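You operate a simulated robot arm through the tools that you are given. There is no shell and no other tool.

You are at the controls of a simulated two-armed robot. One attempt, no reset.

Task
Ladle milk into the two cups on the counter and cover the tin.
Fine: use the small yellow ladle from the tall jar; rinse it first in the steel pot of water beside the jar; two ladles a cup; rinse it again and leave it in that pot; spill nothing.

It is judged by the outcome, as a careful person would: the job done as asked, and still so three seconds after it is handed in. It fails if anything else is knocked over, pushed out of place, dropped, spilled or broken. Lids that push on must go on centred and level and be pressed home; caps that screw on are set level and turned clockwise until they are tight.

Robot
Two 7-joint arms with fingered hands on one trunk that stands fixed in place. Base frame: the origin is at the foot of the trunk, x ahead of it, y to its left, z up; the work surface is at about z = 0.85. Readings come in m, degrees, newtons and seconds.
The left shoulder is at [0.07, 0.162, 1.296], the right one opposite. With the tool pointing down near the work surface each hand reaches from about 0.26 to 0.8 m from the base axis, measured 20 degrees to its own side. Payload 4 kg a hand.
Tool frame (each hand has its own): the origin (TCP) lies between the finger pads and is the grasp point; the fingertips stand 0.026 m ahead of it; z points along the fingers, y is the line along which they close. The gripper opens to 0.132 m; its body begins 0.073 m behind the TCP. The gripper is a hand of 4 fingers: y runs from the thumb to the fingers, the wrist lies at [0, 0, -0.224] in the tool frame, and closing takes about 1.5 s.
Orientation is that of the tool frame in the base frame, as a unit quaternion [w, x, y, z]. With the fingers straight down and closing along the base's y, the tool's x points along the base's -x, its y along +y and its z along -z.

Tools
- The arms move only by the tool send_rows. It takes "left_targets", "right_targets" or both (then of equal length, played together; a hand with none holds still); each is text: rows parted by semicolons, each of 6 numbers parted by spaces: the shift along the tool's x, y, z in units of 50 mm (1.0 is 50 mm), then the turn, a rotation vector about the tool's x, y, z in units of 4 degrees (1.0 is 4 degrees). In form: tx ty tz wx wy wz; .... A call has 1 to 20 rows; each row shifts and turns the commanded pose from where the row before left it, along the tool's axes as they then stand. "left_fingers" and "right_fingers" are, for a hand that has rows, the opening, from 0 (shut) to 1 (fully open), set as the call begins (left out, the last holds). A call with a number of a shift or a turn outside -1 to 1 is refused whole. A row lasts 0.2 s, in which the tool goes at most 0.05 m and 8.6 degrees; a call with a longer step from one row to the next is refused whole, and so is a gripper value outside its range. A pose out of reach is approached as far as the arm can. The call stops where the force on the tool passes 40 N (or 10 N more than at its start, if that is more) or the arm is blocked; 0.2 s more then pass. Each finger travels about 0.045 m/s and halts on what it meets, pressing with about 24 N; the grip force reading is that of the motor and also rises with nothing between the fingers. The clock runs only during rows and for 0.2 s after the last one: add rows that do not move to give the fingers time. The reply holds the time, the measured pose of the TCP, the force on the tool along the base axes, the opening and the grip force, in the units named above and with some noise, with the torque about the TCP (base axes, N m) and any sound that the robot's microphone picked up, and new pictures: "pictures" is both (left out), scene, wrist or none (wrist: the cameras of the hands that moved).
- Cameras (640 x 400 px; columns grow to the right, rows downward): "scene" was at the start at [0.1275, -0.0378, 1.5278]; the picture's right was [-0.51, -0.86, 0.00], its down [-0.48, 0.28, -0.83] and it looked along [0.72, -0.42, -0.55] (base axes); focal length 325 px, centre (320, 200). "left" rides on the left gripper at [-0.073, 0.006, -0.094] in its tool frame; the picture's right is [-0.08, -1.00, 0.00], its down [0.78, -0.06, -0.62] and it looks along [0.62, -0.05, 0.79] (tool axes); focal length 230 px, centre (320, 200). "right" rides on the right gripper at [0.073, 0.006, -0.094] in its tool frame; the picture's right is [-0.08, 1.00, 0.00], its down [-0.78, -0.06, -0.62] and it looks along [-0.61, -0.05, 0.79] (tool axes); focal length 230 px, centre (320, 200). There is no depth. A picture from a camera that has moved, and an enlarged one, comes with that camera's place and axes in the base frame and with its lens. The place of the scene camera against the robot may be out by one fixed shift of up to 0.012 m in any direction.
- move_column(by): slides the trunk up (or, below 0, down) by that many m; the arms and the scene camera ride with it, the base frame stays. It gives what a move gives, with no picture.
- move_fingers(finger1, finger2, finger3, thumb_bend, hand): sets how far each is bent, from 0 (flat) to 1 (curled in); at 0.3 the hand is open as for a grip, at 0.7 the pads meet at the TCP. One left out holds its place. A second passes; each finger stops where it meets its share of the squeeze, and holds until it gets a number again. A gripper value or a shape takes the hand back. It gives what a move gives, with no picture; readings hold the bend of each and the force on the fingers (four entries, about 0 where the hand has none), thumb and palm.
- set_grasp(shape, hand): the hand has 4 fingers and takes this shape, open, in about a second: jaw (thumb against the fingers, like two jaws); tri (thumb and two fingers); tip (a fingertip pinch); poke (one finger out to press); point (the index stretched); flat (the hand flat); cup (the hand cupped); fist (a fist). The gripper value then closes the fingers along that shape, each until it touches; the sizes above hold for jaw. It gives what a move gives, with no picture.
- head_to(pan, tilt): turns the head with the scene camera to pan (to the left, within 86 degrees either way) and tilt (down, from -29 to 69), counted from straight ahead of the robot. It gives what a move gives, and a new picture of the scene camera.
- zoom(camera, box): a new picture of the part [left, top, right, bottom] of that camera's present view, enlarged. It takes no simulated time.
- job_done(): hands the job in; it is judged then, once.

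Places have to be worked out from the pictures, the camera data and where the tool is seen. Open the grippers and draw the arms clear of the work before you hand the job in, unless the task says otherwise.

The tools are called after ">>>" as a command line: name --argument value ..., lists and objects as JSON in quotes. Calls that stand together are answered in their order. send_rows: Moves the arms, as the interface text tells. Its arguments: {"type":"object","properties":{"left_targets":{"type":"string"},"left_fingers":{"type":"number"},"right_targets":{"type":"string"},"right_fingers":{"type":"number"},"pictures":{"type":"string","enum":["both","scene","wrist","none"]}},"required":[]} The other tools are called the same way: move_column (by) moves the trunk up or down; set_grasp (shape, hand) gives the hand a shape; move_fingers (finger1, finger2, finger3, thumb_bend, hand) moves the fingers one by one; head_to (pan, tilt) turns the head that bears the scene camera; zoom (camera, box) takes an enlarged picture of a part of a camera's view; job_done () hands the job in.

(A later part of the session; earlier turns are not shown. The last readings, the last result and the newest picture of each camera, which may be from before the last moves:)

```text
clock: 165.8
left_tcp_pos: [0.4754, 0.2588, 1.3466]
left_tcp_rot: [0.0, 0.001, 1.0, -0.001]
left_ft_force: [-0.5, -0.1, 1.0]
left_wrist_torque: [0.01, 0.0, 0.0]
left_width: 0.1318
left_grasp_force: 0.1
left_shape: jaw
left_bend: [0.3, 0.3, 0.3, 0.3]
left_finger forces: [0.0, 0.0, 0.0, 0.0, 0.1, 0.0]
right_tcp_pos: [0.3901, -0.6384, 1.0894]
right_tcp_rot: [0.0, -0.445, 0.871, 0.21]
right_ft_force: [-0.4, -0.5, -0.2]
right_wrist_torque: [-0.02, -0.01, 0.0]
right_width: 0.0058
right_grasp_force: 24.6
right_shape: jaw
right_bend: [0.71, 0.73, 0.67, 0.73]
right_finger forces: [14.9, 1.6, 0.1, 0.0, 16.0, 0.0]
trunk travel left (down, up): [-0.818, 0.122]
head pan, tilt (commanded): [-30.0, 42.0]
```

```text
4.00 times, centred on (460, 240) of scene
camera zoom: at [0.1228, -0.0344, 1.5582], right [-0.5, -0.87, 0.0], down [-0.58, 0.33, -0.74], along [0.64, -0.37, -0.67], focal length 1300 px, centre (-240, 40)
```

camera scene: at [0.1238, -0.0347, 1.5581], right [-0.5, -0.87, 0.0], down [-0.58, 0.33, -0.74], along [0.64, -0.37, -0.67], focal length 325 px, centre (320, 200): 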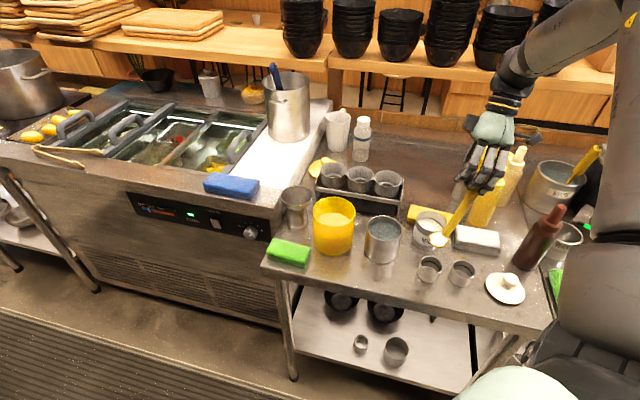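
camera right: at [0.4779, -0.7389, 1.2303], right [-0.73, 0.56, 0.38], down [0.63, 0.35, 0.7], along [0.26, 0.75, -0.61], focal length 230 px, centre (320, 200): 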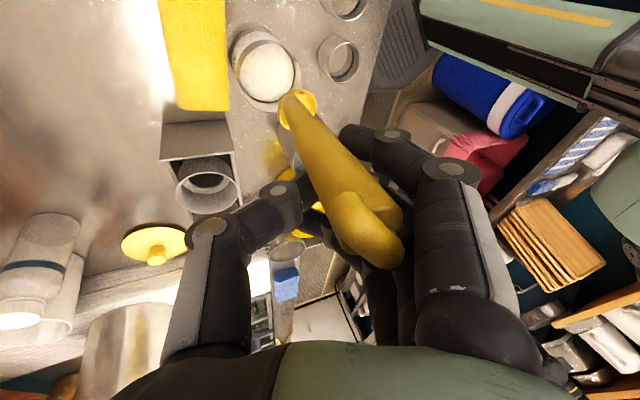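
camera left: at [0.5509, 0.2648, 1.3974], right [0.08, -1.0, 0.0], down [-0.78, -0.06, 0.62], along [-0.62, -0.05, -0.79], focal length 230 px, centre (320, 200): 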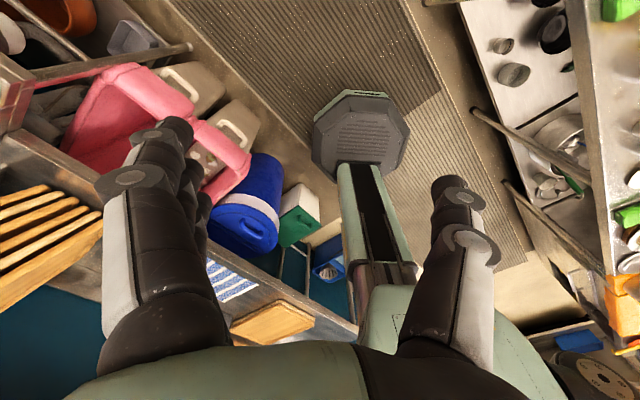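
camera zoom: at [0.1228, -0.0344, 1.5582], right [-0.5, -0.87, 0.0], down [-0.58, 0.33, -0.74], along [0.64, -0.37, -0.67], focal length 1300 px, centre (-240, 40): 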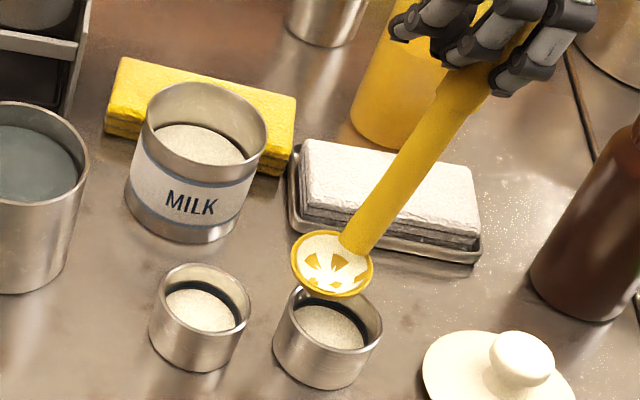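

I'll raise the ladle well clear and carry it over to above the water pot.

>>> send_rows --right_targets "-0.076 0.147 -0.365 0 0 0; -0.076 0.147 -0.365 0 0 0; -0.076 0.147 -0.365 0 0 0; -0.076 0.147 -0.365 0 0 0; -0.076 0.147 -0.365 0 0 0; -0.4675 -0.166 0.0295 0 0 0; -0.4675 -0.166 0.0295 0 0 0; -0.4675 -0.166 0.0295 0 0 0; -0.4675 -0.166 0.0295 0 0 0; -0.4675 -0.166 0.0295 0 0 0; -0.4675 -0.166 0.0295 0 0 0; -0.4675 -0.166 0.0295 0 0 0; -0.4675 -0.166 0.0295 0 0 0; 0 0 0 0 0 0" --pictures "both"

>>> zoom --camera "scene" --box '[350, 160, 450, 260]'

```text
clock: 168.8
left_tcp_pos: [0.4763, 0.2611, 1.3472]
left_tcp_rot: [0.0, 0.0, 1.0, 0.001]
left_ft_force: [0.1, -0.4, 0.2]
left_wrist_torque: [-0.01, -0.02, -0.03]
left_width: 0.1318
left_grasp_force: 0.1
left_shape: jaw
left_bend: [0.3, 0.3, 0.3, 0.3]
left_finger forces: [0.1, 0.0, 0.0, 0.0, 0.1, 0.0]
right_tcp_pos: [0.5539, -0.5246, 1.1887]
right_tcp_rot: [0.0, -0.445, 0.871, 0.21]
right_ft_force: [-0.1, 0.6, -0.1]
right_wrist_torque: [0.0, 0.01, -0.04]
right_width: 0.006
right_grasp_force: 24.0
right_shape: jaw
right_bend: [0.71, 0.73, 0.67, 0.73]
right_finger forces: [14.9, 1.8, 0.1, 0.0, 16.0, 0.0]
trunk travel left (down, up): [-0.818, 0.122]
head pan, tilt (commanded): [-30.0, 42.0]
camera scene: at [0.123, -0.0346, 1.5582], right [-0.5, -0.87, 0.0], down [-0.58, 0.33, -0.74], along [0.64, -0.37, -0.67], focal length 325 px, centre (320, 200)
camera right: at [0.5232, -0.6109, 1.2644], right [-0.73, 0.57, 0.38], down [0.64, 0.35, 0.69], along [0.26, 0.74, -0.62], focal length 230 px, centre (320, 200)
```

scene: 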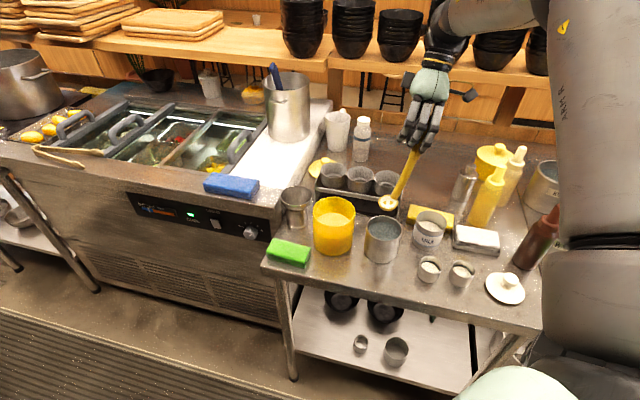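
right: 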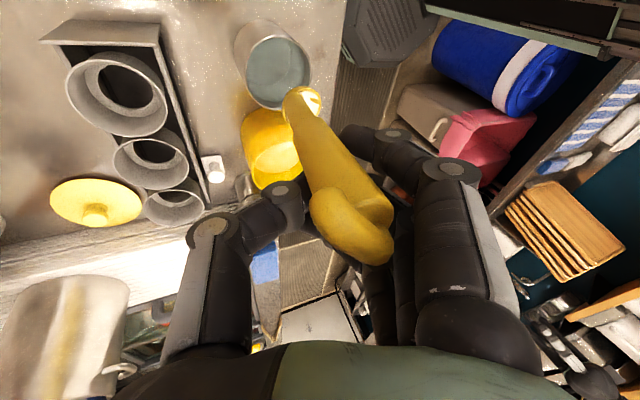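

```text
4.00 times, centred on (400, 210) of scene
camera zoom: at [0.123, -0.0346, 1.5582], right [-0.5, -0.87, 0.0], down [-0.58, 0.33, -0.74], along [0.64, -0.37, -0.67], focal length 1300 px, centre (0, 160)
```

zoom: 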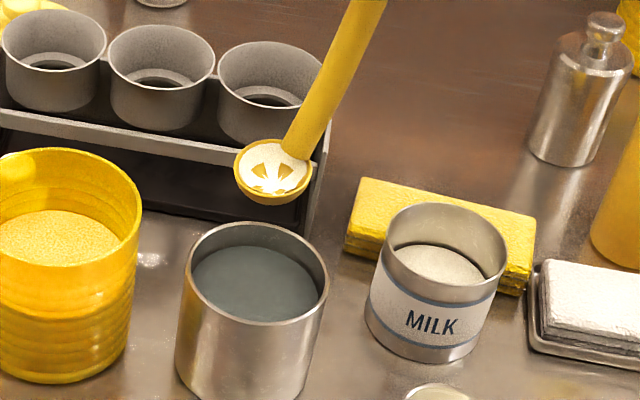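

The ladle is level above the pot. I'll turn it about the vertical so that when I let go, its handle leans toward me and out of the way of the tin; first half of the turn now.

>>> send_rows --right_targets "0.059 0.048 0.007 0.194 -0.379 0.945; 0.059 0.048 0.007 0.194 -0.379 0.945; 0.059 0.048 0.007 0.194 -0.379 0.945; 0.059 0.048 0.007 0.194 -0.379 0.945; 0.059 0.048 0.007 0.194 -0.379 0.945; 0.059 0.048 0.007 0.194 -0.379 0.945; 0.059 0.048 0.007 0.194 -0.379 0.945; 0.059 0.048 0.007 0.194 -0.379 0.945; 0.059 0.048 0.007 0.194 -0.379 0.945; 0.059 0.048 0.007 0.194 -0.379 0.945; 0.059 0.048 0.007 0.194 -0.379 0.945; 0.059 0.048 0.007 0.194 -0.379 0.945; 0.059 0.048 0.007 0.194 -0.379 0.945; 0.059 0.048 0.007 0.194 -0.379 0.945; 0 0 0 0 0 0" --pictures "scene"

```text
clock: 172.0
left_tcp_pos: [0.4762, 0.26, 1.3482]
left_tcp_rot: [-0.001, -0.001, 1.0, -0.001]
left_ft_force: [1.2, -0.3, -0.3]
left_wrist_torque: [0.02, 0.02, -0.01]
left_width: 0.1317
left_grasp_force: 0.0
left_shape: jaw
left_bend: [0.3, 0.3, 0.3, 0.3]
left_finger forces: [0.0, 0.1, 0.1, 0.0, 0.0, 0.1]
right_tcp_pos: [0.5053, -0.5121, 1.1879]
right_tcp_rot: [0.103, 0.035, 0.977, 0.183]
right_ft_force: [0.0, -0.6, -0.2]
right_wrist_torque: [-0.04, 0.05, 0.02]
right_width: 0.0058
right_grasp_force: 23.2
right_shape: jaw
right_bend: [0.71, 0.74, 0.67, 0.73]
right_finger forces: [14.9, 1.8, 0.0, 0.0, 15.9, 0.1]
trunk travel left (down, up): [-0.818, 0.122]
head pan, tilt (commanded): [-30.0, 42.0]
camera scene: at [0.1237, -0.0342, 1.5581], right [-0.5, -0.87, 0.0], down [-0.58, 0.33, -0.74], along [0.64, -0.37, -0.67], focal length 325 px, centre (320, 200)
```

scene: 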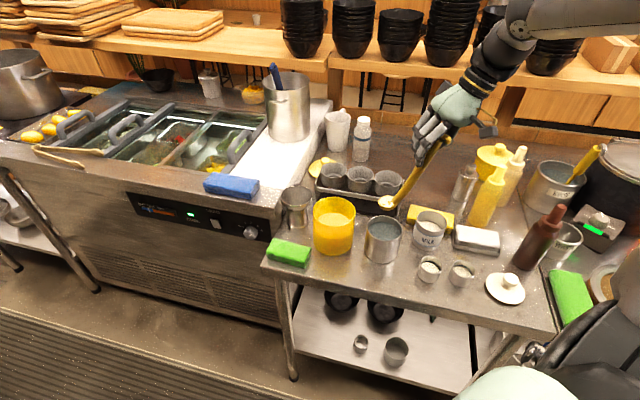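

No reach problem. I'll do the second half of the turn.

>>> send_rows --right_targets "0.059 0.048 0.007 0.194 -0.379 0.945; 0.059 0.048 0.007 0.194 -0.379 0.945; 0.059 0.048 0.007 0.194 -0.379 0.945; 0.059 0.048 0.007 0.194 -0.379 0.945; 0.059 0.048 0.007 0.194 -0.379 0.945; 0.059 0.048 0.007 0.194 -0.379 0.945; 0.059 0.048 0.007 0.194 -0.379 0.945; 0.059 0.048 0.007 0.194 -0.379 0.945; 0.059 0.048 0.007 0.194 -0.379 0.945; 0.059 0.048 0.007 0.194 -0.379 0.945; 0.059 0.048 0.007 0.194 -0.379 0.945; 0.059 0.048 0.007 0.194 -0.379 0.945; 0.059 0.048 0.007 0.194 -0.379 0.945; 0.059 0.048 0.007 0.194 -0.379 0.945; 0 0 0 0 0 0" --pictures "both"

>>> zoom --camera "scene" --box '[350, 160, 450, 260]'

>>> zoom --camera "right" --box '[220, 30, 400, 190]'

```text
clock: 175.2
left_tcp_pos: [0.4769, 0.2603, 1.3473]
left_tcp_rot: [-0.001, -0.001, 1.0, 0.001]
left_ft_force: [-0.1, 0.6, 0.1]
left_wrist_torque: [0.0, 0.06, 0.0]
left_width: 0.1316
left_grasp_force: 0.0
left_shape: jaw
left_bend: [0.3, 0.3, 0.3, 0.3]
left_finger forces: [0.0, 0.0, 0.0, 0.0, 0.0, 0.0]
right_tcp_pos: [0.4887, -0.4635, 1.1885]
right_tcp_rot: [0.18, 0.503, 0.838, 0.11]
right_ft_force: [1.5, 0.1, -0.4]
right_wrist_torque: [-0.04, -0.01, 0.02]
right_width: 0.0056
right_grasp_force: 24.2
right_shape: jaw
right_bend: [0.71, 0.74, 0.67, 0.73]
right_finger forces: [15.0, 1.8, 0.0, 0.0, 15.8, 0.0]
trunk travel left (down, up): [-0.818, 0.122]
head pan, tilt (commanded): [-30.0, 42.0]
camera scene: at [0.1234, -0.0345, 1.5581], right [-0.5, -0.87, 0.0], down [-0.58, 0.33, -0.74], along [0.64, -0.37, -0.67], focal length 325 px, centre (320, 200)
camera right: at [0.4242, -0.3954, 1.2636], right [0.83, 0.4, 0.38], down [0.03, -0.72, 0.69], along [0.55, -0.56, -0.62], focal length 230 px, centre (320, 200)
```

scene: 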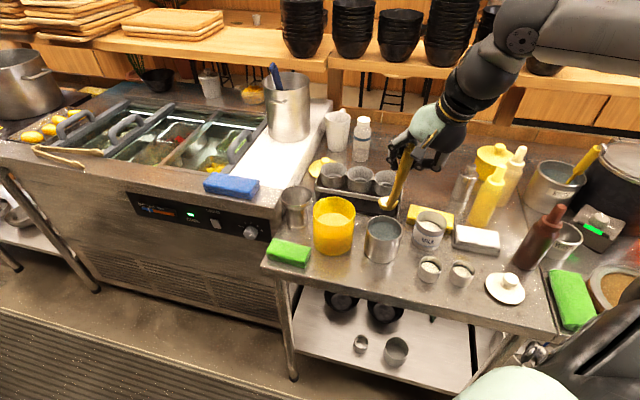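
right: 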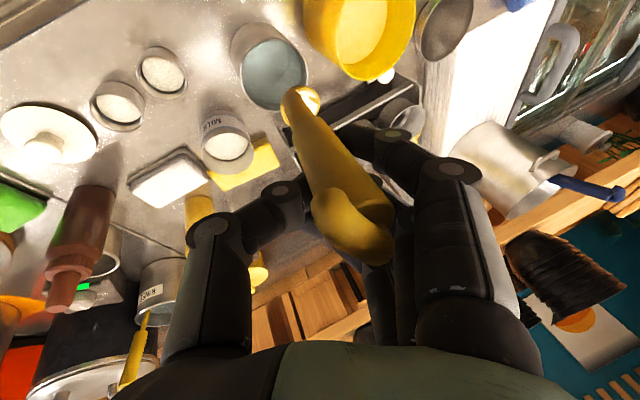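

```text
4.00 times, centred on (400, 210) of scene
camera zoom: at [0.1234, -0.0345, 1.5581], right [-0.5, -0.87, 0.0], down [-0.58, 0.33, -0.74], along [0.64, -0.37, -0.67], focal length 1300 px, centre (0, 160)
```

zoom: 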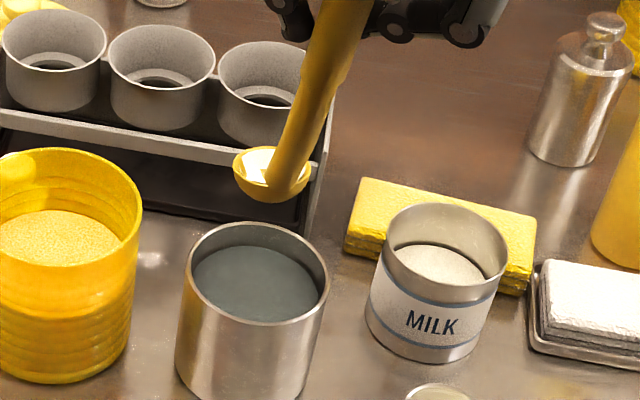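

```text
2.50 times, centred on (310, 110) of right
camera zoom: at [0.4242, -0.3954, 1.2636], right [0.83, 0.4, 0.38], down [0.03, -0.72, 0.69], along [0.55, -0.56, -0.62], focal length 575 px, centre (345, 425)
```

zoom: 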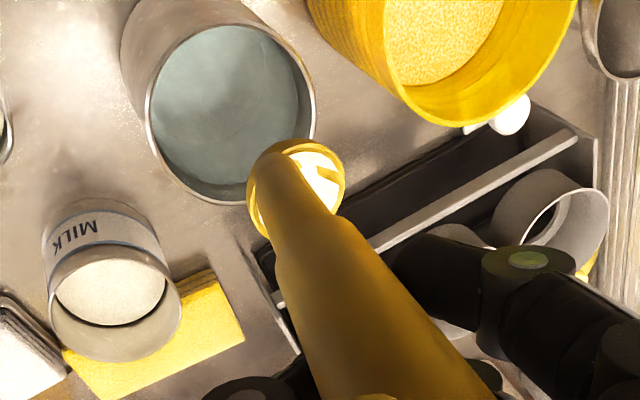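

The ladle is centred above the pot at about (0.540, -0.472), with the handle leaning toward me. I'll lower it into the water for the rinse.

>>> send_rows --right_targets "-0.051 0.096 0.049 0 0 0; 0.0588 -0.1125 0.28 0 0 0; 0.0588 -0.1125 0.28 0 0 0; 0.0588 -0.1125 0.28 0 0 0; 0.0588 -0.1125 0.28 0 0 0; 0.0588 -0.1125 0.28 0 0 0; 0.0588 -0.1125 0.28 0 0 0; 0 0 0 0 0 0" --pictures "none"

>>> zoom --camera "scene" --box '[350, 180, 430, 260]'

>>> zoom --camera "right" --box '[220, 20, 400, 180]'

```text
clock: 177.0
left_tcp_pos: [0.4759, 0.2595, 1.3474]
left_tcp_rot: [0.001, -0.001, 1.0, 0.0]
left_ft_force: [0.2, 0.4, -0.4]
left_wrist_torque: [-0.01, 0.03, 0.0]
left_width: 0.1319
left_grasp_force: 0.0
left_shape: jaw
left_bend: [0.3, 0.3, 0.3, 0.3]
left_finger forces: [0.1, 0.1, 0.1, 0.0, 0.0, 0.0]
right_tcp_pos: [0.4956, -0.4611, 1.0962]
right_tcp_rot: [0.18, 0.503, 0.838, 0.112]
right_ft_force: [0.1, 0.6, 0.1]
right_wrist_torque: [0.0, 0.02, 0.0]
right_width: 0.0059
right_grasp_force: 24.3
right_shape: jaw
right_bend: [0.71, 0.74, 0.67, 0.73]
right_finger forces: [15.0, 1.8, 0.0, 0.0, 15.8, 0.1]
trunk travel left (down, up): [-0.818, 0.122]
head pan, tilt (commanded): [-30.0, 42.0]
```

```text
5.00 times, centred on (390, 220) of scene
camera zoom: at [0.1234, -0.0341, 1.5581], right [-0.5, -0.87, 0.0], down [-0.58, 0.33, -0.74], along [0.64, -0.37, -0.67], focal length 1624 px, centre (-30, 100)
```

zoom: 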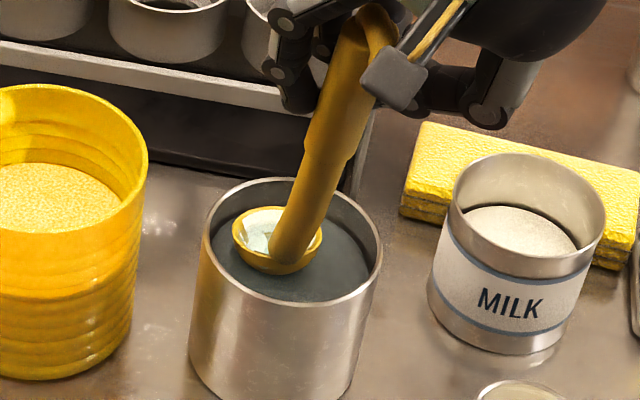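

```text
2.50 times, centred on (310, 100) of right
camera zoom: at [0.4306, -0.3951, 1.1714], right [0.83, 0.4, 0.38], down [0.03, -0.72, 0.69], along [0.55, -0.56, -0.62], focal length 575 px, centre (345, 450)
```

zoom: 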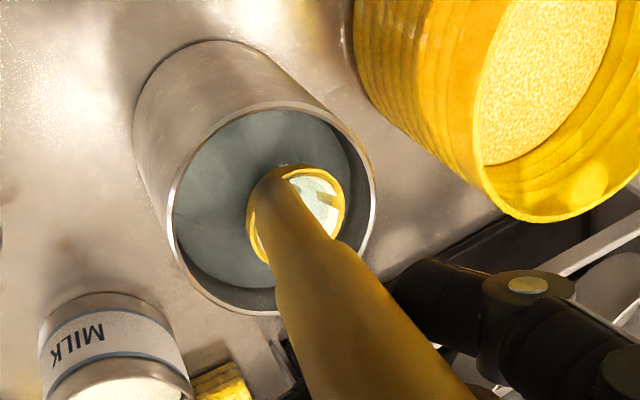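

It's inside the pot's mouth with good clearance all round. I'll lower it another 45 mm and swirl it to rinse off the milk.

>>> send_rows --right_targets "0.0573 -0.1096 0.273 0 0 0; 0.0573 -0.1096 0.273 0 0 0; 0.0573 -0.1096 0.273 0 0 0; 0 0 0 0 0 0; 0.103 -0.056 -0.0004 0 0 0; -0.103 0.056 0.0004 0 0 0; -0.103 0.056 0.0004 0 0 0; 0.103 -0.056 0.0004 0 0 0; -0.031 0.058 -0.146 0 0 0; 0.031 -0.058 0.146 0 0 0; 0.103 -0.056 -0.0004 0 0 0; -0.103 0.056 0.0004 0 0 0; -0.103 0.056 0.0004 0 0 0; 0.103 -0.056 0.0004 0 0 0; -0.031 0.058 -0.146 0 0 0; 0.031 -0.058 0.146 0 0 0; 0.103 -0.056 -0.0004 0 0 0; -0.103 0.056 0.0004 0 0 0; 0 0 0 0 0 0" --pictures "none"

>>> zoom --camera "scene" --box '[350, 180, 430, 260]'

>>> zoom --camera "right" --box '[220, 20, 400, 180]'

```text
clock: 181.0
left_tcp_pos: [0.4765, 0.2588, 1.3471]
left_tcp_rot: [-0.001, -0.001, 1.0, 0.0]
left_ft_force: [1.0, 0.5, -0.9]
left_wrist_torque: [0.0, 0.0, -0.01]
left_width: 0.132
left_grasp_force: 0.1
left_shape: jaw
left_bend: [0.3, 0.3, 0.3, 0.3]
left_finger forces: [0.1, 0.0, 0.1, 0.0, 0.1, 0.0]
right_tcp_pos: [0.4954, -0.4619, 1.0513]
right_tcp_rot: [0.18, 0.503, 0.838, 0.111]
right_ft_force: [0.6, -0.7, -0.7]
right_wrist_torque: [-0.03, 0.04, 0.01]
right_width: 0.0058
right_grasp_force: 23.6
right_shape: jaw
right_bend: [0.71, 0.74, 0.67, 0.73]
right_finger forces: [15.0, 1.9, 0.1, 0.0, 15.6, 0.0]
trunk travel left (down, up): [-0.818, 0.122]
head pan, tilt (commanded): [-30.0, 42.0]
```

```text
5.00 times, centred on (390, 220) of scene
camera zoom: at [0.1239, -0.0343, 1.5581], right [-0.5, -0.87, 0.0], down [-0.58, 0.33, -0.74], along [0.64, -0.37, -0.67], focal length 1624 px, centre (-30, 100)
```

zoom: 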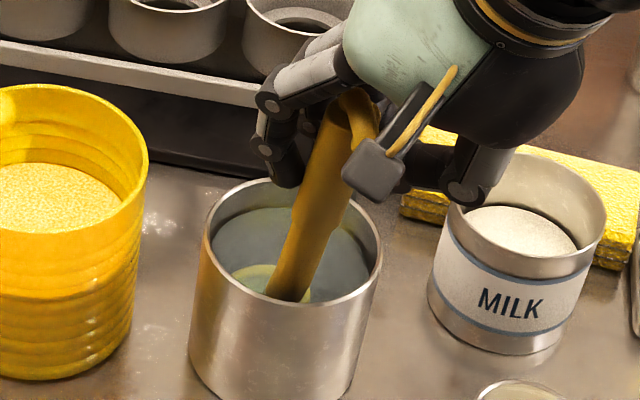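

```text
2.50 times, centred on (310, 100) of right
camera zoom: at [0.4302, -0.3949, 1.1263], right [0.83, 0.4, 0.38], down [0.03, -0.72, 0.69], along [0.55, -0.56, -0.62], focal length 575 px, centre (345, 450)
```

zoom: 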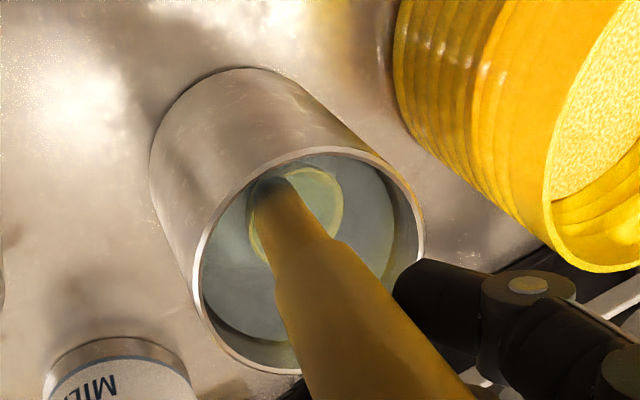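

The bowl looks clean under the water. To leave it, I'll shift it slightly away from me, lean the handle toward the near rim, and lower it gently until the bowl nearly rests on the pot's bottom.

>>> send_rows --right_targets "-0.043 0.08 0.041 0 0 0; 0.109 -0.204 -0.016 -0.883 -0.47 -0.003; 0.109 -0.204 -0.016 -0.883 -0.47 -0.003; 0 0 0 0 0 0" --pictures "none"

>>> zoom --camera "right" --box '[220, 20, 400, 180]'

>>> zoom --camera "scene" --box '[350, 180, 430, 260]'

```text
clock: 182.0
left_tcp_pos: [0.4781, 0.261, 1.3475]
left_tcp_rot: [-0.001, -0.001, 1.0, 0.001]
left_ft_force: [1.1, 0.1, 1.0]
left_wrist_torque: [0.02, 0.03, 0.01]
left_width: 0.1316
left_grasp_force: 0.0
left_shape: jaw
left_bend: [0.3, 0.3, 0.3, 0.3]
left_finger forces: [0.0, 0.0, 0.0, 0.0, 0.1, 0.0]
right_tcp_pos: [0.4878, -0.4698, 1.0493]
right_tcp_rot: [0.214, 0.499, 0.83, 0.127]
right_ft_force: [-0.8, 0.3, -0.9]
right_wrist_torque: [0.02, 0.01, 0.01]
right_width: 0.0058
right_grasp_force: 24.4
right_shape: jaw
right_bend: [0.71, 0.74, 0.67, 0.73]
right_finger forces: [15.0, 2.0, 0.0, 0.0, 15.5, 0.0]
right hand out of reach, approached as far as the arm can: row 2, 3
trunk travel left (down, up): [-0.818, 0.122]
head pan, tilt (commanded): [-30.0, 42.0]
```

```text
2.50 times, centred on (310, 100) of right
camera zoom: at [0.4181, -0.4026, 1.1185], right [0.8, 0.4, 0.44], down [-0.02, -0.72, 0.7], along [0.59, -0.57, -0.57], focal length 575 px, centre (345, 450)
```

zoom: 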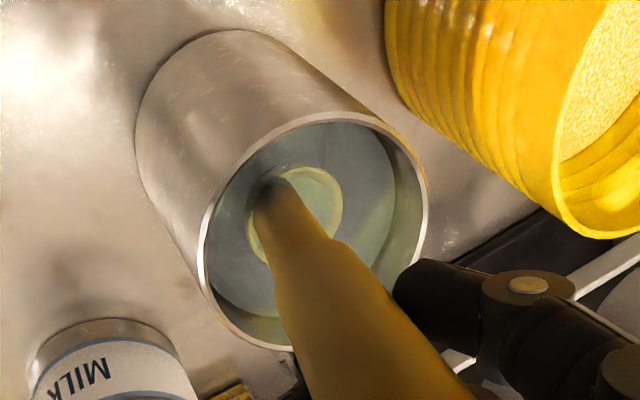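

```text
5.00 times, centred on (390, 220) of scene
camera zoom: at [0.1245, -0.0337, 1.558], right [-0.5, -0.87, 0.0], down [-0.58, 0.33, -0.74], along [0.64, -0.37, -0.67], focal length 1624 px, centre (-30, 100)
```

zoom: 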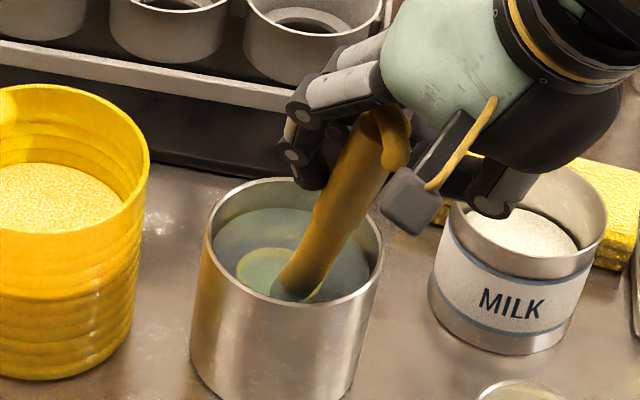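

The hand reached a joint limit but the bowl is still clear of the pot's wall. I'll do the last lowering with the trunk, 12 mm.

>>> move_column --by -0.012

>>> zoom --camera "right" --box '[220, 20, 400, 180]'

>>> zoom --camera "scene" --box '[350, 170, 430, 250]'

```text
clock: 182.6
left_tcp_pos: [0.4775, 0.2602, 1.3354]
left_tcp_rot: [-0.001, 0.0, 1.0, 0.0]
left_ft_force: [-0.3, 0.7, 0.2]
left_wrist_torque: [-0.01, -0.01, 0.02]
left_width: 0.1319
left_grasp_force: 0.0
left_shape: jaw
left_bend: [0.3, 0.3, 0.3, 0.3]
left_finger forces: [0.1, 0.1, 0.0, 0.1, 0.0, 0.0]
right_tcp_pos: [0.4895, -0.4707, 1.0371]
right_tcp_rot: [0.215, 0.499, 0.83, 0.125]
right_ft_force: [0.3, -0.7, -0.8]
right_wrist_torque: [-0.01, 0.01, 0.0]
right_width: 0.0058
right_grasp_force: 24.1
right_shape: jaw
right_bend: [0.71, 0.74, 0.67, 0.73]
right_finger forces: [15.0, 2.0, 0.0, 0.0, 15.5, 0.0]
trunk travel left (down, up): [-0.806, 0.134]
head pan, tilt (commanded): [-30.0, 42.0]
```

```text
2.50 times, centred on (310, 100) of right
camera zoom: at [0.418, -0.4032, 1.1066], right [0.8, 0.4, 0.44], down [-0.02, -0.72, 0.7], along [0.59, -0.57, -0.57], focal length 575 px, centre (345, 450)
```

zoom: 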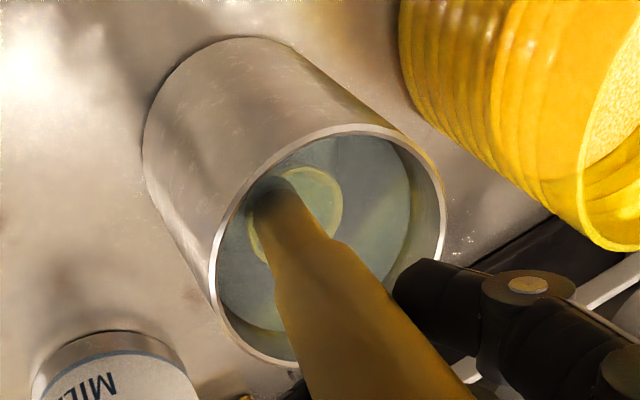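

```text
5.00 times, centred on (390, 210) of scene
camera zoom: at [0.1242, -0.0342, 1.546], right [-0.5, -0.87, 0.0], down [-0.58, 0.33, -0.74], along [0.64, -0.37, -0.67], focal length 1624 px, centre (-30, 150)
```

zoom: 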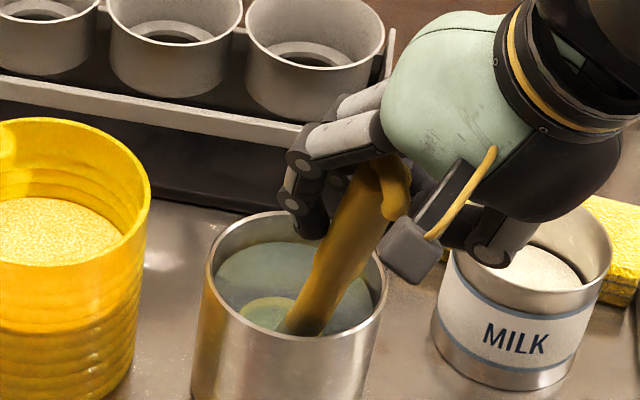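

Still no contact. One more small step of 5 mm, then I'll release.

>>> move_column --by -0.006

```text
clock: 183.1
left_tcp_pos: [0.4776, 0.2599, 1.3294]
left_tcp_rot: [-0.001, -0.001, 1.0, 0.0]
left_ft_force: [1.2, 0.6, 0.7]
left_wrist_torque: [0.0, -0.01, 0.02]
left_width: 0.1317
left_grasp_force: 0.1
left_shape: jaw
left_bend: [0.3, 0.3, 0.3, 0.3]
left_finger forces: [0.0, 0.0, 0.0, 0.0, 0.0, 0.0]
right_tcp_pos: [0.4879, -0.472, 1.0318]
right_tcp_rot: [0.215, 0.499, 0.83, 0.126]
right_ft_force: [0.8, -0.2, -0.5]
right_wrist_torque: [0.0, 0.05, 0.02]
right_width: 0.0058
right_grasp_force: 24.0
right_shape: jaw
right_bend: [0.71, 0.74, 0.67, 0.73]
right_finger forces: [15.0, 2.0, 0.0, 0.2, 15.5, 0.0]
trunk travel left (down, up): [-0.8, 0.14]
head pan, tilt (commanded): [-30.0, 42.0]
```

No contact yet, so another 5 mm.

>>> move_column --by -0.005

>>> zoom --camera "scene" --box '[350, 165, 430, 245]'

```text
clock: 183.7
left_tcp_pos: [0.4758, 0.2597, 1.3248]
left_tcp_rot: [0.001, -0.001, 1.0, 0.0]
left_ft_force: [0.8, 0.3, 0.1]
left_wrist_torque: [0.02, 0.01, -0.01]
left_width: 0.132
left_grasp_force: 0.1
left_shape: jaw
left_bend: [0.3, 0.3, 0.3, 0.3]
left_finger forces: [0.0, 0.1, 0.0, 0.1, 0.0, 0.0]
right_tcp_pos: [0.4867, -0.4704, 1.0279]
right_tcp_rot: [0.215, 0.498, 0.83, 0.126]
right_ft_force: [-0.5, 0.2, -0.3]
right_wrist_torque: [0.04, 0.02, -0.03]
right_width: 0.0059
right_grasp_force: 23.8
right_shape: jaw
right_bend: [0.71, 0.74, 0.67, 0.73]
right_finger forces: [15.4, 2.2, 0.0, 0.1, 16.1, 0.1]
trunk travel left (down, up): [-0.795, 0.145]
head pan, tilt (commanded): [-30.0, 42.0]
```

```text
5.00 times, centred on (390, 205) of scene
camera zoom: at [0.1234, -0.034, 1.5351], right [-0.5, -0.87, 0.0], down [-0.58, 0.33, -0.74], along [0.64, -0.37, -0.67], focal length 1624 px, centre (-30, 175)
```

zoom: 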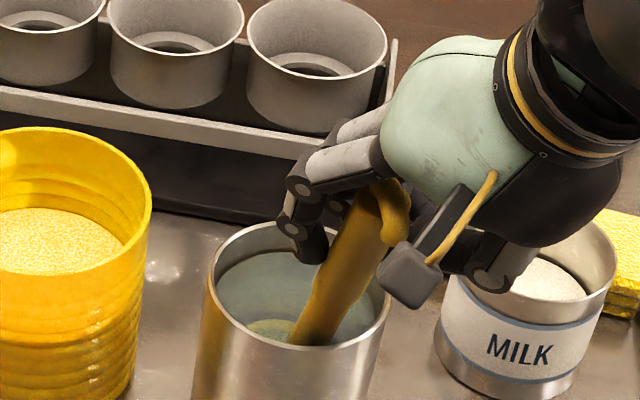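

The finger forces changed slightly, so the bowl is about touching bottom. I'll open the fingers so the handle settles against the pot's rim.

>>> send_rows --right_targets "0 0 0 0 0 0; 0 0 0 0 0 0; 0 0 0 0 0 0; 0 0 0 0 0 0; 0 0 0 0 0 0; 0 0 0 0 0 0; 0 0 0 0 0 0; 0 0 0 0 0 0" --right_fingers 0.7 --pictures "both"

>>> zoom --camera "scene" --box '[340, 150, 440, 250]'

>>> zoom --camera "right" --box '[200, 20, 420, 220]'

```text
clock: 185.5
left_tcp_pos: [0.4772, 0.2604, 1.3243]
left_tcp_rot: [0.0, -0.001, 1.0, 0.0]
left_ft_force: [-0.5, -0.8, 0.2]
left_wrist_torque: [0.0, 0.05, 0.0]
left_width: 0.1321
left_grasp_force: 0.0
left_shape: jaw
left_bend: [0.3, 0.3, 0.3, 0.3]
left_finger forces: [0.0, 0.0, 0.1, 0.0, 0.0, 0.1]
right_tcp_pos: [0.4881, -0.4718, 1.0264]
right_tcp_rot: [0.216, 0.499, 0.83, 0.125]
right_ft_force: [-0.1, 0.2, 0.8]
right_wrist_torque: [-0.01, -0.01, -0.01]
right_width: 0.0922
right_grasp_force: 0.1
right_shape: jaw
right_bend: [0.68, 0.68, 0.67, 0.64]
right_finger forces: [0.0, 0.1, 0.1, 0.0, 0.0, 0.0]
trunk travel left (down, up): [-0.795, 0.145]
head pan, tilt (commanded): [-30.0, 42.0]
camera scene: at [0.1234, -0.0342, 1.5351], right [-0.5, -0.87, 0.0], down [-0.58, 0.33, -0.74], along [0.64, -0.37, -0.67], focal length 325 px, centre (320, 200)
camera right: at [0.4175, -0.4032, 1.0958], right [0.8, 0.4, 0.44], down [-0.02, -0.72, 0.7], along [0.59, -0.57, -0.57], focal length 230 px, centre (320, 200)
```

scene: 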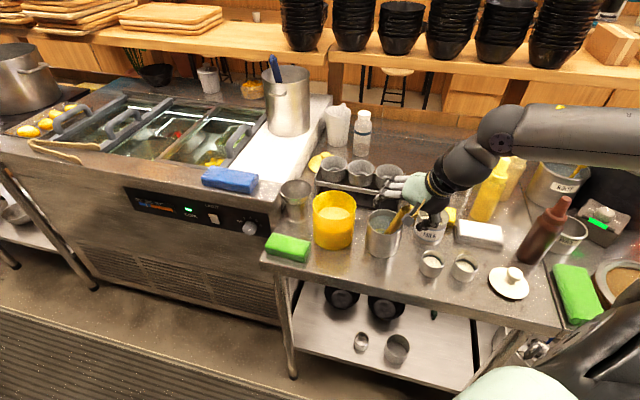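
right: 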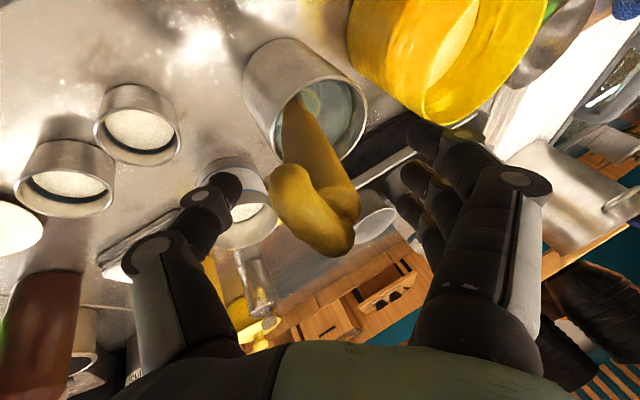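

```text
4.00 times, centred on (390, 200) of scene
camera zoom: at [0.1234, -0.0342, 1.5351], right [-0.5, -0.87, 0.0], down [-0.58, 0.33, -0.74], along [0.64, -0.37, -0.67], focal length 1300 px, centre (40, 200)
```

zoom: 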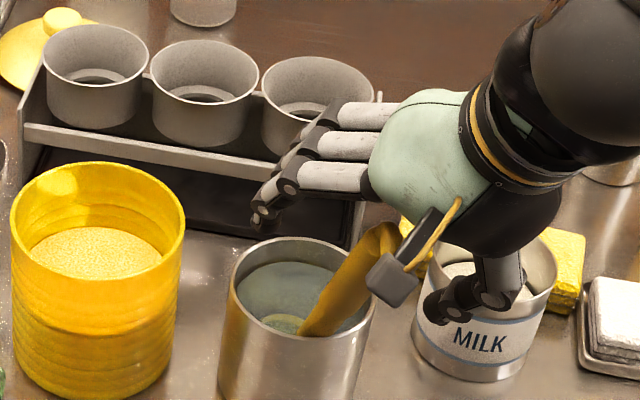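

```text
2.00 times, centred on (310, 120) of right
camera zoom: at [0.4175, -0.4032, 1.0958], right [0.8, 0.4, 0.44], down [-0.02, -0.72, 0.7], along [0.59, -0.57, -0.57], focal length 460 px, centre (340, 360)
```

zoom: 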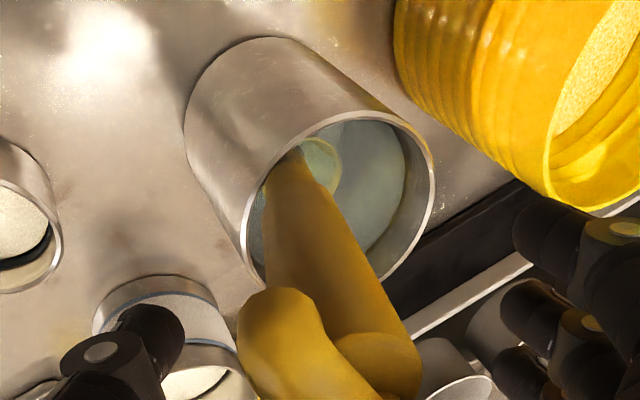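

The ladle now leans on the pot's rim by itself, and the open fingers are clear of it. I'll draw the hand back along its own axis to leave the handle untouched.

>>> send_rows --right_targets "0 0 -0.3 0 0 0; 0 0 -0.3 0 0 0; 0 0 0 0 0 0" --pictures "none"

>>> zoom --camera "scene" --box '[340, 150, 440, 250]'

>>> zoom --camera "right" --box '[200, 20, 420, 220]'

```text
clock: 186.3
left_tcp_pos: [0.4778, 0.2587, 1.3245]
left_tcp_rot: [-0.001, -0.001, 1.0, 0.001]
left_ft_force: [0.0, 0.2, 0.0]
left_wrist_torque: [0.02, 0.05, -0.01]
left_width: 0.132
left_grasp_force: 0.0
left_shape: jaw
left_bend: [0.3, 0.3, 0.3, 0.3]
left_finger forces: [0.0, 0.0, 0.1, 0.1, 0.1, 0.0]
right_tcp_pos: [0.4739, -0.4713, 1.0528]
right_tcp_rot: [0.215, 0.5, 0.83, 0.126]
right_ft_force: [-0.9, 0.2, 0.4]
right_wrist_torque: [-0.04, -0.03, 0.0]
right_width: 0.0922
right_grasp_force: 0.1
right_shape: jaw
right_bend: [0.68, 0.68, 0.67, 0.64]
right_finger forces: [0.1, 0.0, 0.0, 0.1, 0.0, 0.1]
trunk travel left (down, up): [-0.795, 0.145]
head pan, tilt (commanded): [-30.0, 42.0]
```

```text
4.00 times, centred on (390, 200) of scene
camera zoom: at [0.1239, -0.0347, 1.5351], right [-0.5, -0.87, 0.0], down [-0.58, 0.33, -0.74], along [0.64, -0.37, -0.67], focal length 1300 px, centre (40, 200)
```

zoom: 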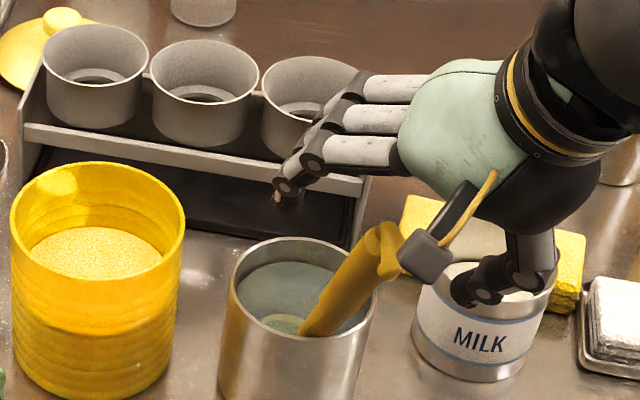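

```text
2.00 times, centred on (310, 120) of right
camera zoom: at [0.4039, -0.4037, 1.1229], right [0.8, 0.4, 0.44], down [-0.02, -0.72, 0.7], along [0.59, -0.57, -0.57], focal length 460 px, centre (340, 360)
```

zoom: 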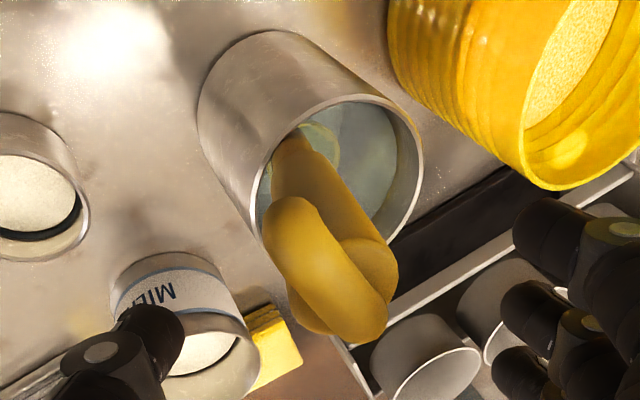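

The ladle stays put. I'll continue backing out along the same line.

>>> send_rows --right_targets "0 0 -0.5 0 0 0; 0 0 -0.5 0 0 0; 0 0 -0.5 0 0 0; 0 0 -0.5 0 0 0; 0 0 -0.4 0 0 0; 0 0 0 0 0 0" --pictures "both"

>>> zoom --camera "scene" --box '[340, 170, 460, 280]'

```text
clock: 187.7
left_tcp_pos: [0.478, 0.2603, 1.3244]
left_tcp_rot: [-0.001, -0.002, 1.0, 0.001]
left_ft_force: [0.5, 0.4, 0.1]
left_wrist_torque: [0.01, 0.01, -0.02]
left_width: 0.1318
left_grasp_force: 0.0
left_shape: jaw
left_bend: [0.3, 0.3, 0.3, 0.3]
left_finger forces: [0.1, 0.1, 0.0, 0.0, 0.1, 0.0]
right_tcp_pos: [0.4157, -0.4712, 1.1603]
right_tcp_rot: [0.215, 0.499, 0.83, 0.126]
right_ft_force: [0.0, -0.3, -1.0]
right_wrist_torque: [0.01, 0.04, 0.02]
right_width: 0.0925
right_grasp_force: 0.1
right_shape: jaw
right_bend: [0.68, 0.68, 0.67, 0.64]
right_finger forces: [0.0, 0.1, 0.1, 0.0, 0.0, 0.0]
trunk travel left (down, up): [-0.795, 0.145]
head pan, tilt (commanded): [-30.0, 42.0]
camera scene: at [0.1241, -0.0346, 1.5351], right [-0.5, -0.87, 0.0], down [-0.58, 0.33, -0.74], along [0.64, -0.37, -0.67], focal length 325 px, centre (320, 200)
camera right: at [0.346, -0.4027, 1.2289], right [0.8, 0.4, 0.44], down [-0.02, -0.72, 0.7], along [0.59, -0.57, -0.57], focal length 230 px, centre (320, 200)
```

scene: 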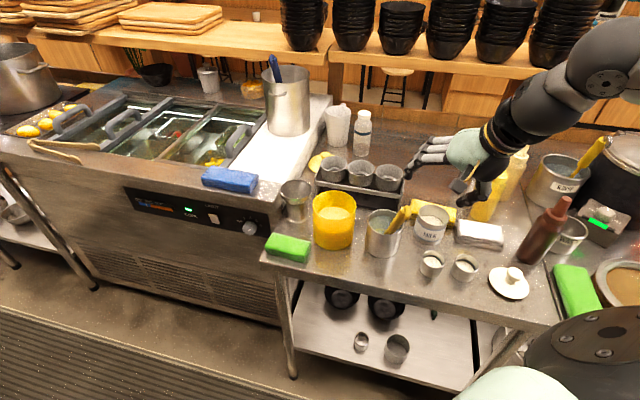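
right: 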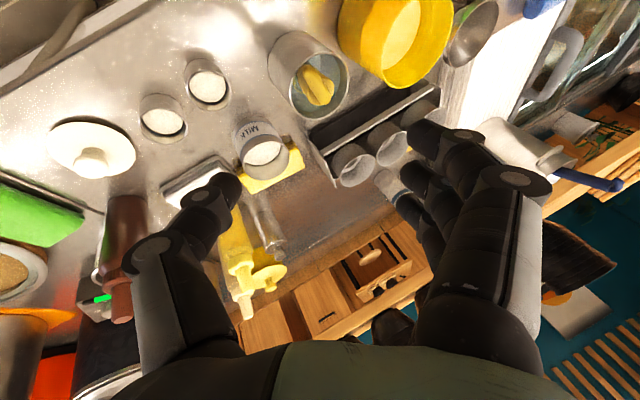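

```text
3.64 times, centred on (400, 225) of scene
camera zoom: at [0.1241, -0.0346, 1.5351], right [-0.5, -0.87, 0.0], down [-0.58, 0.33, -0.74], along [0.64, -0.37, -0.67], focal length 1181 px, centre (29, 109)
```

zoom: 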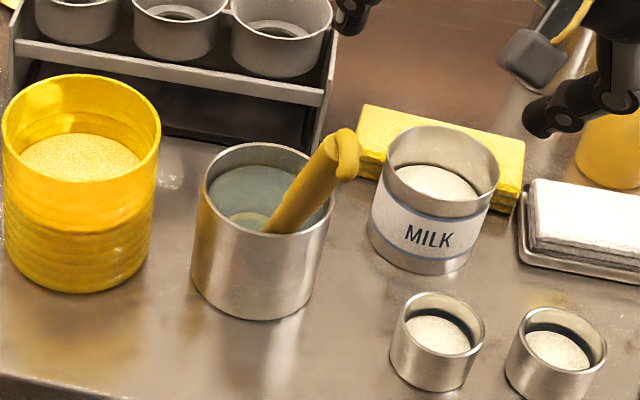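

The rinsed ladle is resting in the pot, leaning toward me, well away from the tin. Now for the lid: I'll raise the hand and turn it to point straight down with a yaw that keeps the fingers clear of the second cup.

>>> send_rows --right_targets "-0.09 0.17 -0.35 0 0 0; -0.09 0.17 -0.35 0 0 0; 0 0 0 0.044 0.306 -0.967; 0 0 0 0.044 0.306 -0.967; 0 0 0 0.044 0.306 -0.967; 0 0 0 0.044 0.306 -0.967; 0 0 0 0.044 0.306 -0.967; 0 0 0 0.044 0.306 -0.967; 0 0 0 0.044 0.306 -0.967; 0 0 0 0.044 0.306 -0.967; 0 0 0 0.044 0.306 -0.967; 0 0 0 0.044 0.306 -0.967; 0 0 0 0.044 0.306 -0.967; 0 0 0 0.044 0.306 -0.967; 0 0 0 0.044 0.306 -0.967; 0 0 0 0.044 0.306 -0.967; 0 0 0 0.044 0.306 -0.967; 0 0 0 0.044 0.306 -0.967; 0 0 0 0.044 0.306 -0.967" --pictures "none"

>>> send_rows --right_targets "0 0 0 0.044 0.306 -0.967; 0 0 0 0.044 0.306 -0.967; 0 0 0 0.044 0.306 -0.967; 0 0 0 0.044 0.306 -0.967; 0 0 0 0.044 0.306 -0.967; 0 0 0 0.044 0.306 -0.967; 0 0 0 0.044 0.306 -0.967; 0 0 0 0.044 0.306 -0.967; 0 0 0 0.044 0.306 -0.967; 0 0 0 0.044 0.306 -0.967; 0 0 0 0 0 0" --pictures "both"

```text
clock: 191.7
left_tcp_pos: [0.4779, 0.26, 1.3245]
left_tcp_rot: [-0.001, 0.0, 1.0, 0.0]
left_ft_force: [0.5, 0.0, -0.3]
left_wrist_torque: [0.01, 0.01, 0.0]
left_width: 0.1316
left_grasp_force: 0.0
left_shape: jaw
left_bend: [0.3, 0.3, 0.3, 0.3]
left_finger forces: [0.1, 0.0, 0.0, 0.0, 0.0, 0.0]
right_tcp_pos: [0.4158, -0.4688, 1.1982]
right_tcp_rot: [0.092, -0.054, 0.993, 0.052]
right_ft_force: [0.1, 0.1, -0.5]
right_wrist_torque: [0.03, 0.03, 0.01]
right_width: 0.0924
right_grasp_force: 0.0
right_shape: jaw
right_bend: [0.68, 0.68, 0.67, 0.64]
right_finger forces: [0.0, 0.1, 0.1, 0.0, 0.0, 0.0]
trunk travel left (down, up): [-0.795, 0.145]
head pan, tilt (commanded): [-30.0, 42.0]
```

```text
clock: 194.1
left_tcp_pos: [0.4783, 0.26, 1.3239]
left_tcp_rot: [0.0, -0.001, 1.0, 0.0]
left_ft_force: [0.0, 0.3, 0.0]
left_wrist_torque: [-0.01, 0.0, 0.02]
left_width: 0.1318
left_grasp_force: 0.1
left_shape: jaw
left_bend: [0.3, 0.3, 0.3, 0.3]
left_finger forces: [0.0, 0.1, 0.0, 0.1, 0.1, 0.1]
right_tcp_pos: [0.4151, -0.4695, 1.198]
right_tcp_rot: [0.0, -0.382, 0.924, -0.003]
right_ft_force: [0.5, -1.1, 0.2]
right_wrist_torque: [-0.03, -0.01, 0.0]
right_width: 0.0921
right_grasp_force: 0.1
right_shape: jaw
right_bend: [0.68, 0.68, 0.67, 0.64]
right_finger forces: [0.0, 0.1, 0.0, 0.0, 0.1, 0.0]
trunk travel left (down, up): [-0.795, 0.145]
head pan, tilt (commanded): [-30.0, 42.0]
camera scene: at [0.1233, -0.0344, 1.5351], right [-0.5, -0.87, 0.0], down [-0.58, 0.33, -0.74], along [0.64, -0.37, -0.67], focal length 325 px, centre (320, 200)
camera right: at [0.3596, -0.5171, 1.2939], right [-0.65, 0.76, -0.01], down [0.6, 0.51, 0.62], along [0.47, 0.4, -0.79], focal length 230 px, centre (320, 200)
```

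scene: 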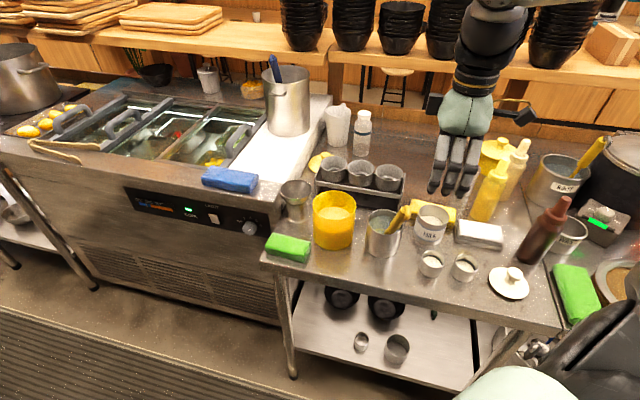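
right: 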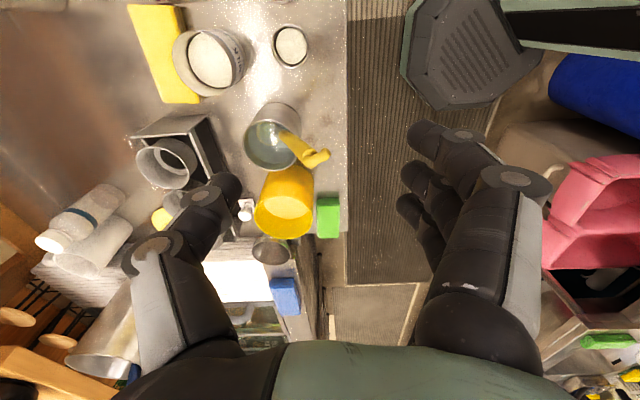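

The hand points straight down now. I'll move it over the lid.

>>> send_rows --right_targets "0.574 -0.116 0.37 0 0 0; 0.574 -0.116 0.37 0 0 0; 0.574 -0.116 0.37 0 0 0; 0.574 -0.116 0.37 0 0 0; 0.574 -0.116 0.37 0 0 0; 0.574 -0.116 0.37 0 0 0; 0.574 -0.116 0.37 0 0 0; 0.574 -0.116 0.37 0 0 0; 0 0 0 0 0 0" --right_fingers 0.75 --pictures "both"

>>> zoom --camera "right" --box '[220, 20, 420, 200]'

>>> zoom --camera "scene" --box '[450, 220, 560, 320]'

```text
clock: 196.1
left_tcp_pos: [0.4774, 0.2604, 1.325]
left_tcp_rot: [-0.001, -0.001, 1.0, 0.001]
left_ft_force: [-0.2, 0.4, 0.6]
left_wrist_torque: [-0.03, -0.02, 0.01]
left_width: 0.1318
left_grasp_force: 0.0
left_shape: jaw
left_bend: [0.3, 0.3, 0.3, 0.3]
left_finger forces: [0.0, 0.0, 0.0, 0.0, 0.1, 0.0]
right_tcp_pos: [0.2859, -0.6658, 1.0511]
right_tcp_rot: [0.0, -0.382, 0.924, -0.002]
right_ft_force: [-0.6, 0.0, 0.0]
right_wrist_torque: [-0.01, -0.01, 0.01]
right_width: 0.0986
right_grasp_force: 0.1
right_shape: jaw
right_bend: [0.64, 0.64, 0.64, 0.6]
right_finger forces: [0.0, 0.0, 0.0, 0.1, 0.0, 0.1]
trunk travel left (down, up): [-0.795, 0.145]
head pan, tilt (commanded): [-30.0, 42.0]
camera scene: at [0.1236, -0.0337, 1.5351], right [-0.5, -0.87, 0.0], down [-0.58, 0.33, -0.74], along [0.64, -0.37, -0.67], focal length 325 px, centre (320, 200)
camera right: at [0.2301, -0.7124, 1.1468], right [-0.65, 0.76, -0.01], down [0.6, 0.51, 0.62], along [0.47, 0.4, -0.79], focal length 230 px, centre (320, 200)
```

scene: 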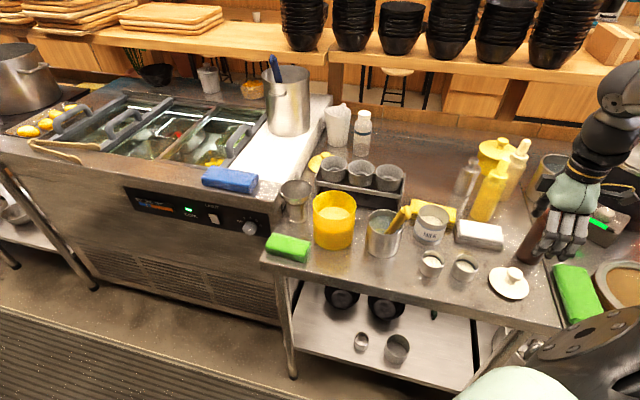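
right: 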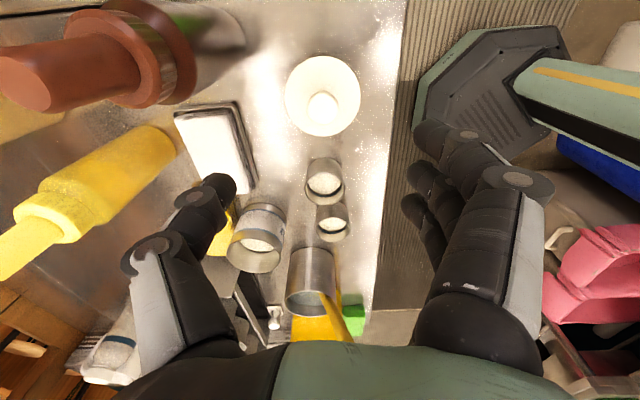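

```text
2.22 times, centred on (320, 110) of right
camera zoom: at [0.2301, -0.7124, 1.1468], right [-0.65, 0.76, -0.01], down [0.6, 0.51, 0.62], along [0.47, 0.4, -0.79], focal length 511 px, centre (320, 400)
```

zoom: 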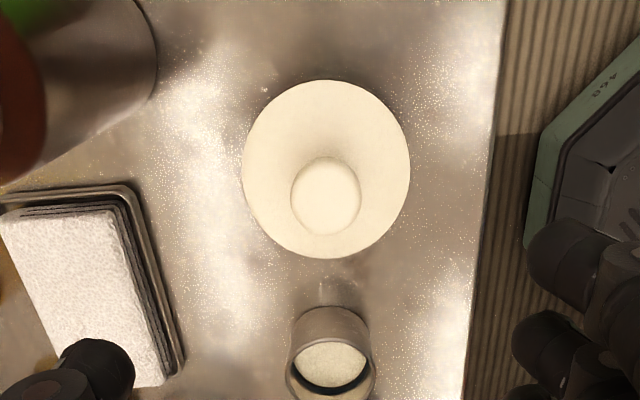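

```text
4.00 times, centred on (505, 270) of scene
camera zoom: at [0.1236, -0.0337, 1.5351], right [-0.5, -0.87, 0.0], down [-0.58, 0.33, -0.74], along [0.64, -0.37, -0.67], focal length 1300 px, centre (-420, -80)
```

zoom: 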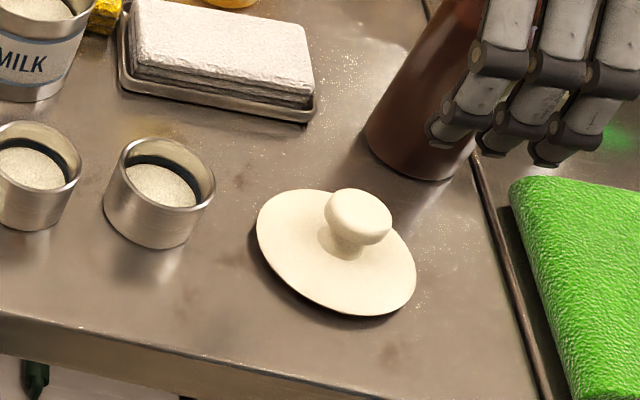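

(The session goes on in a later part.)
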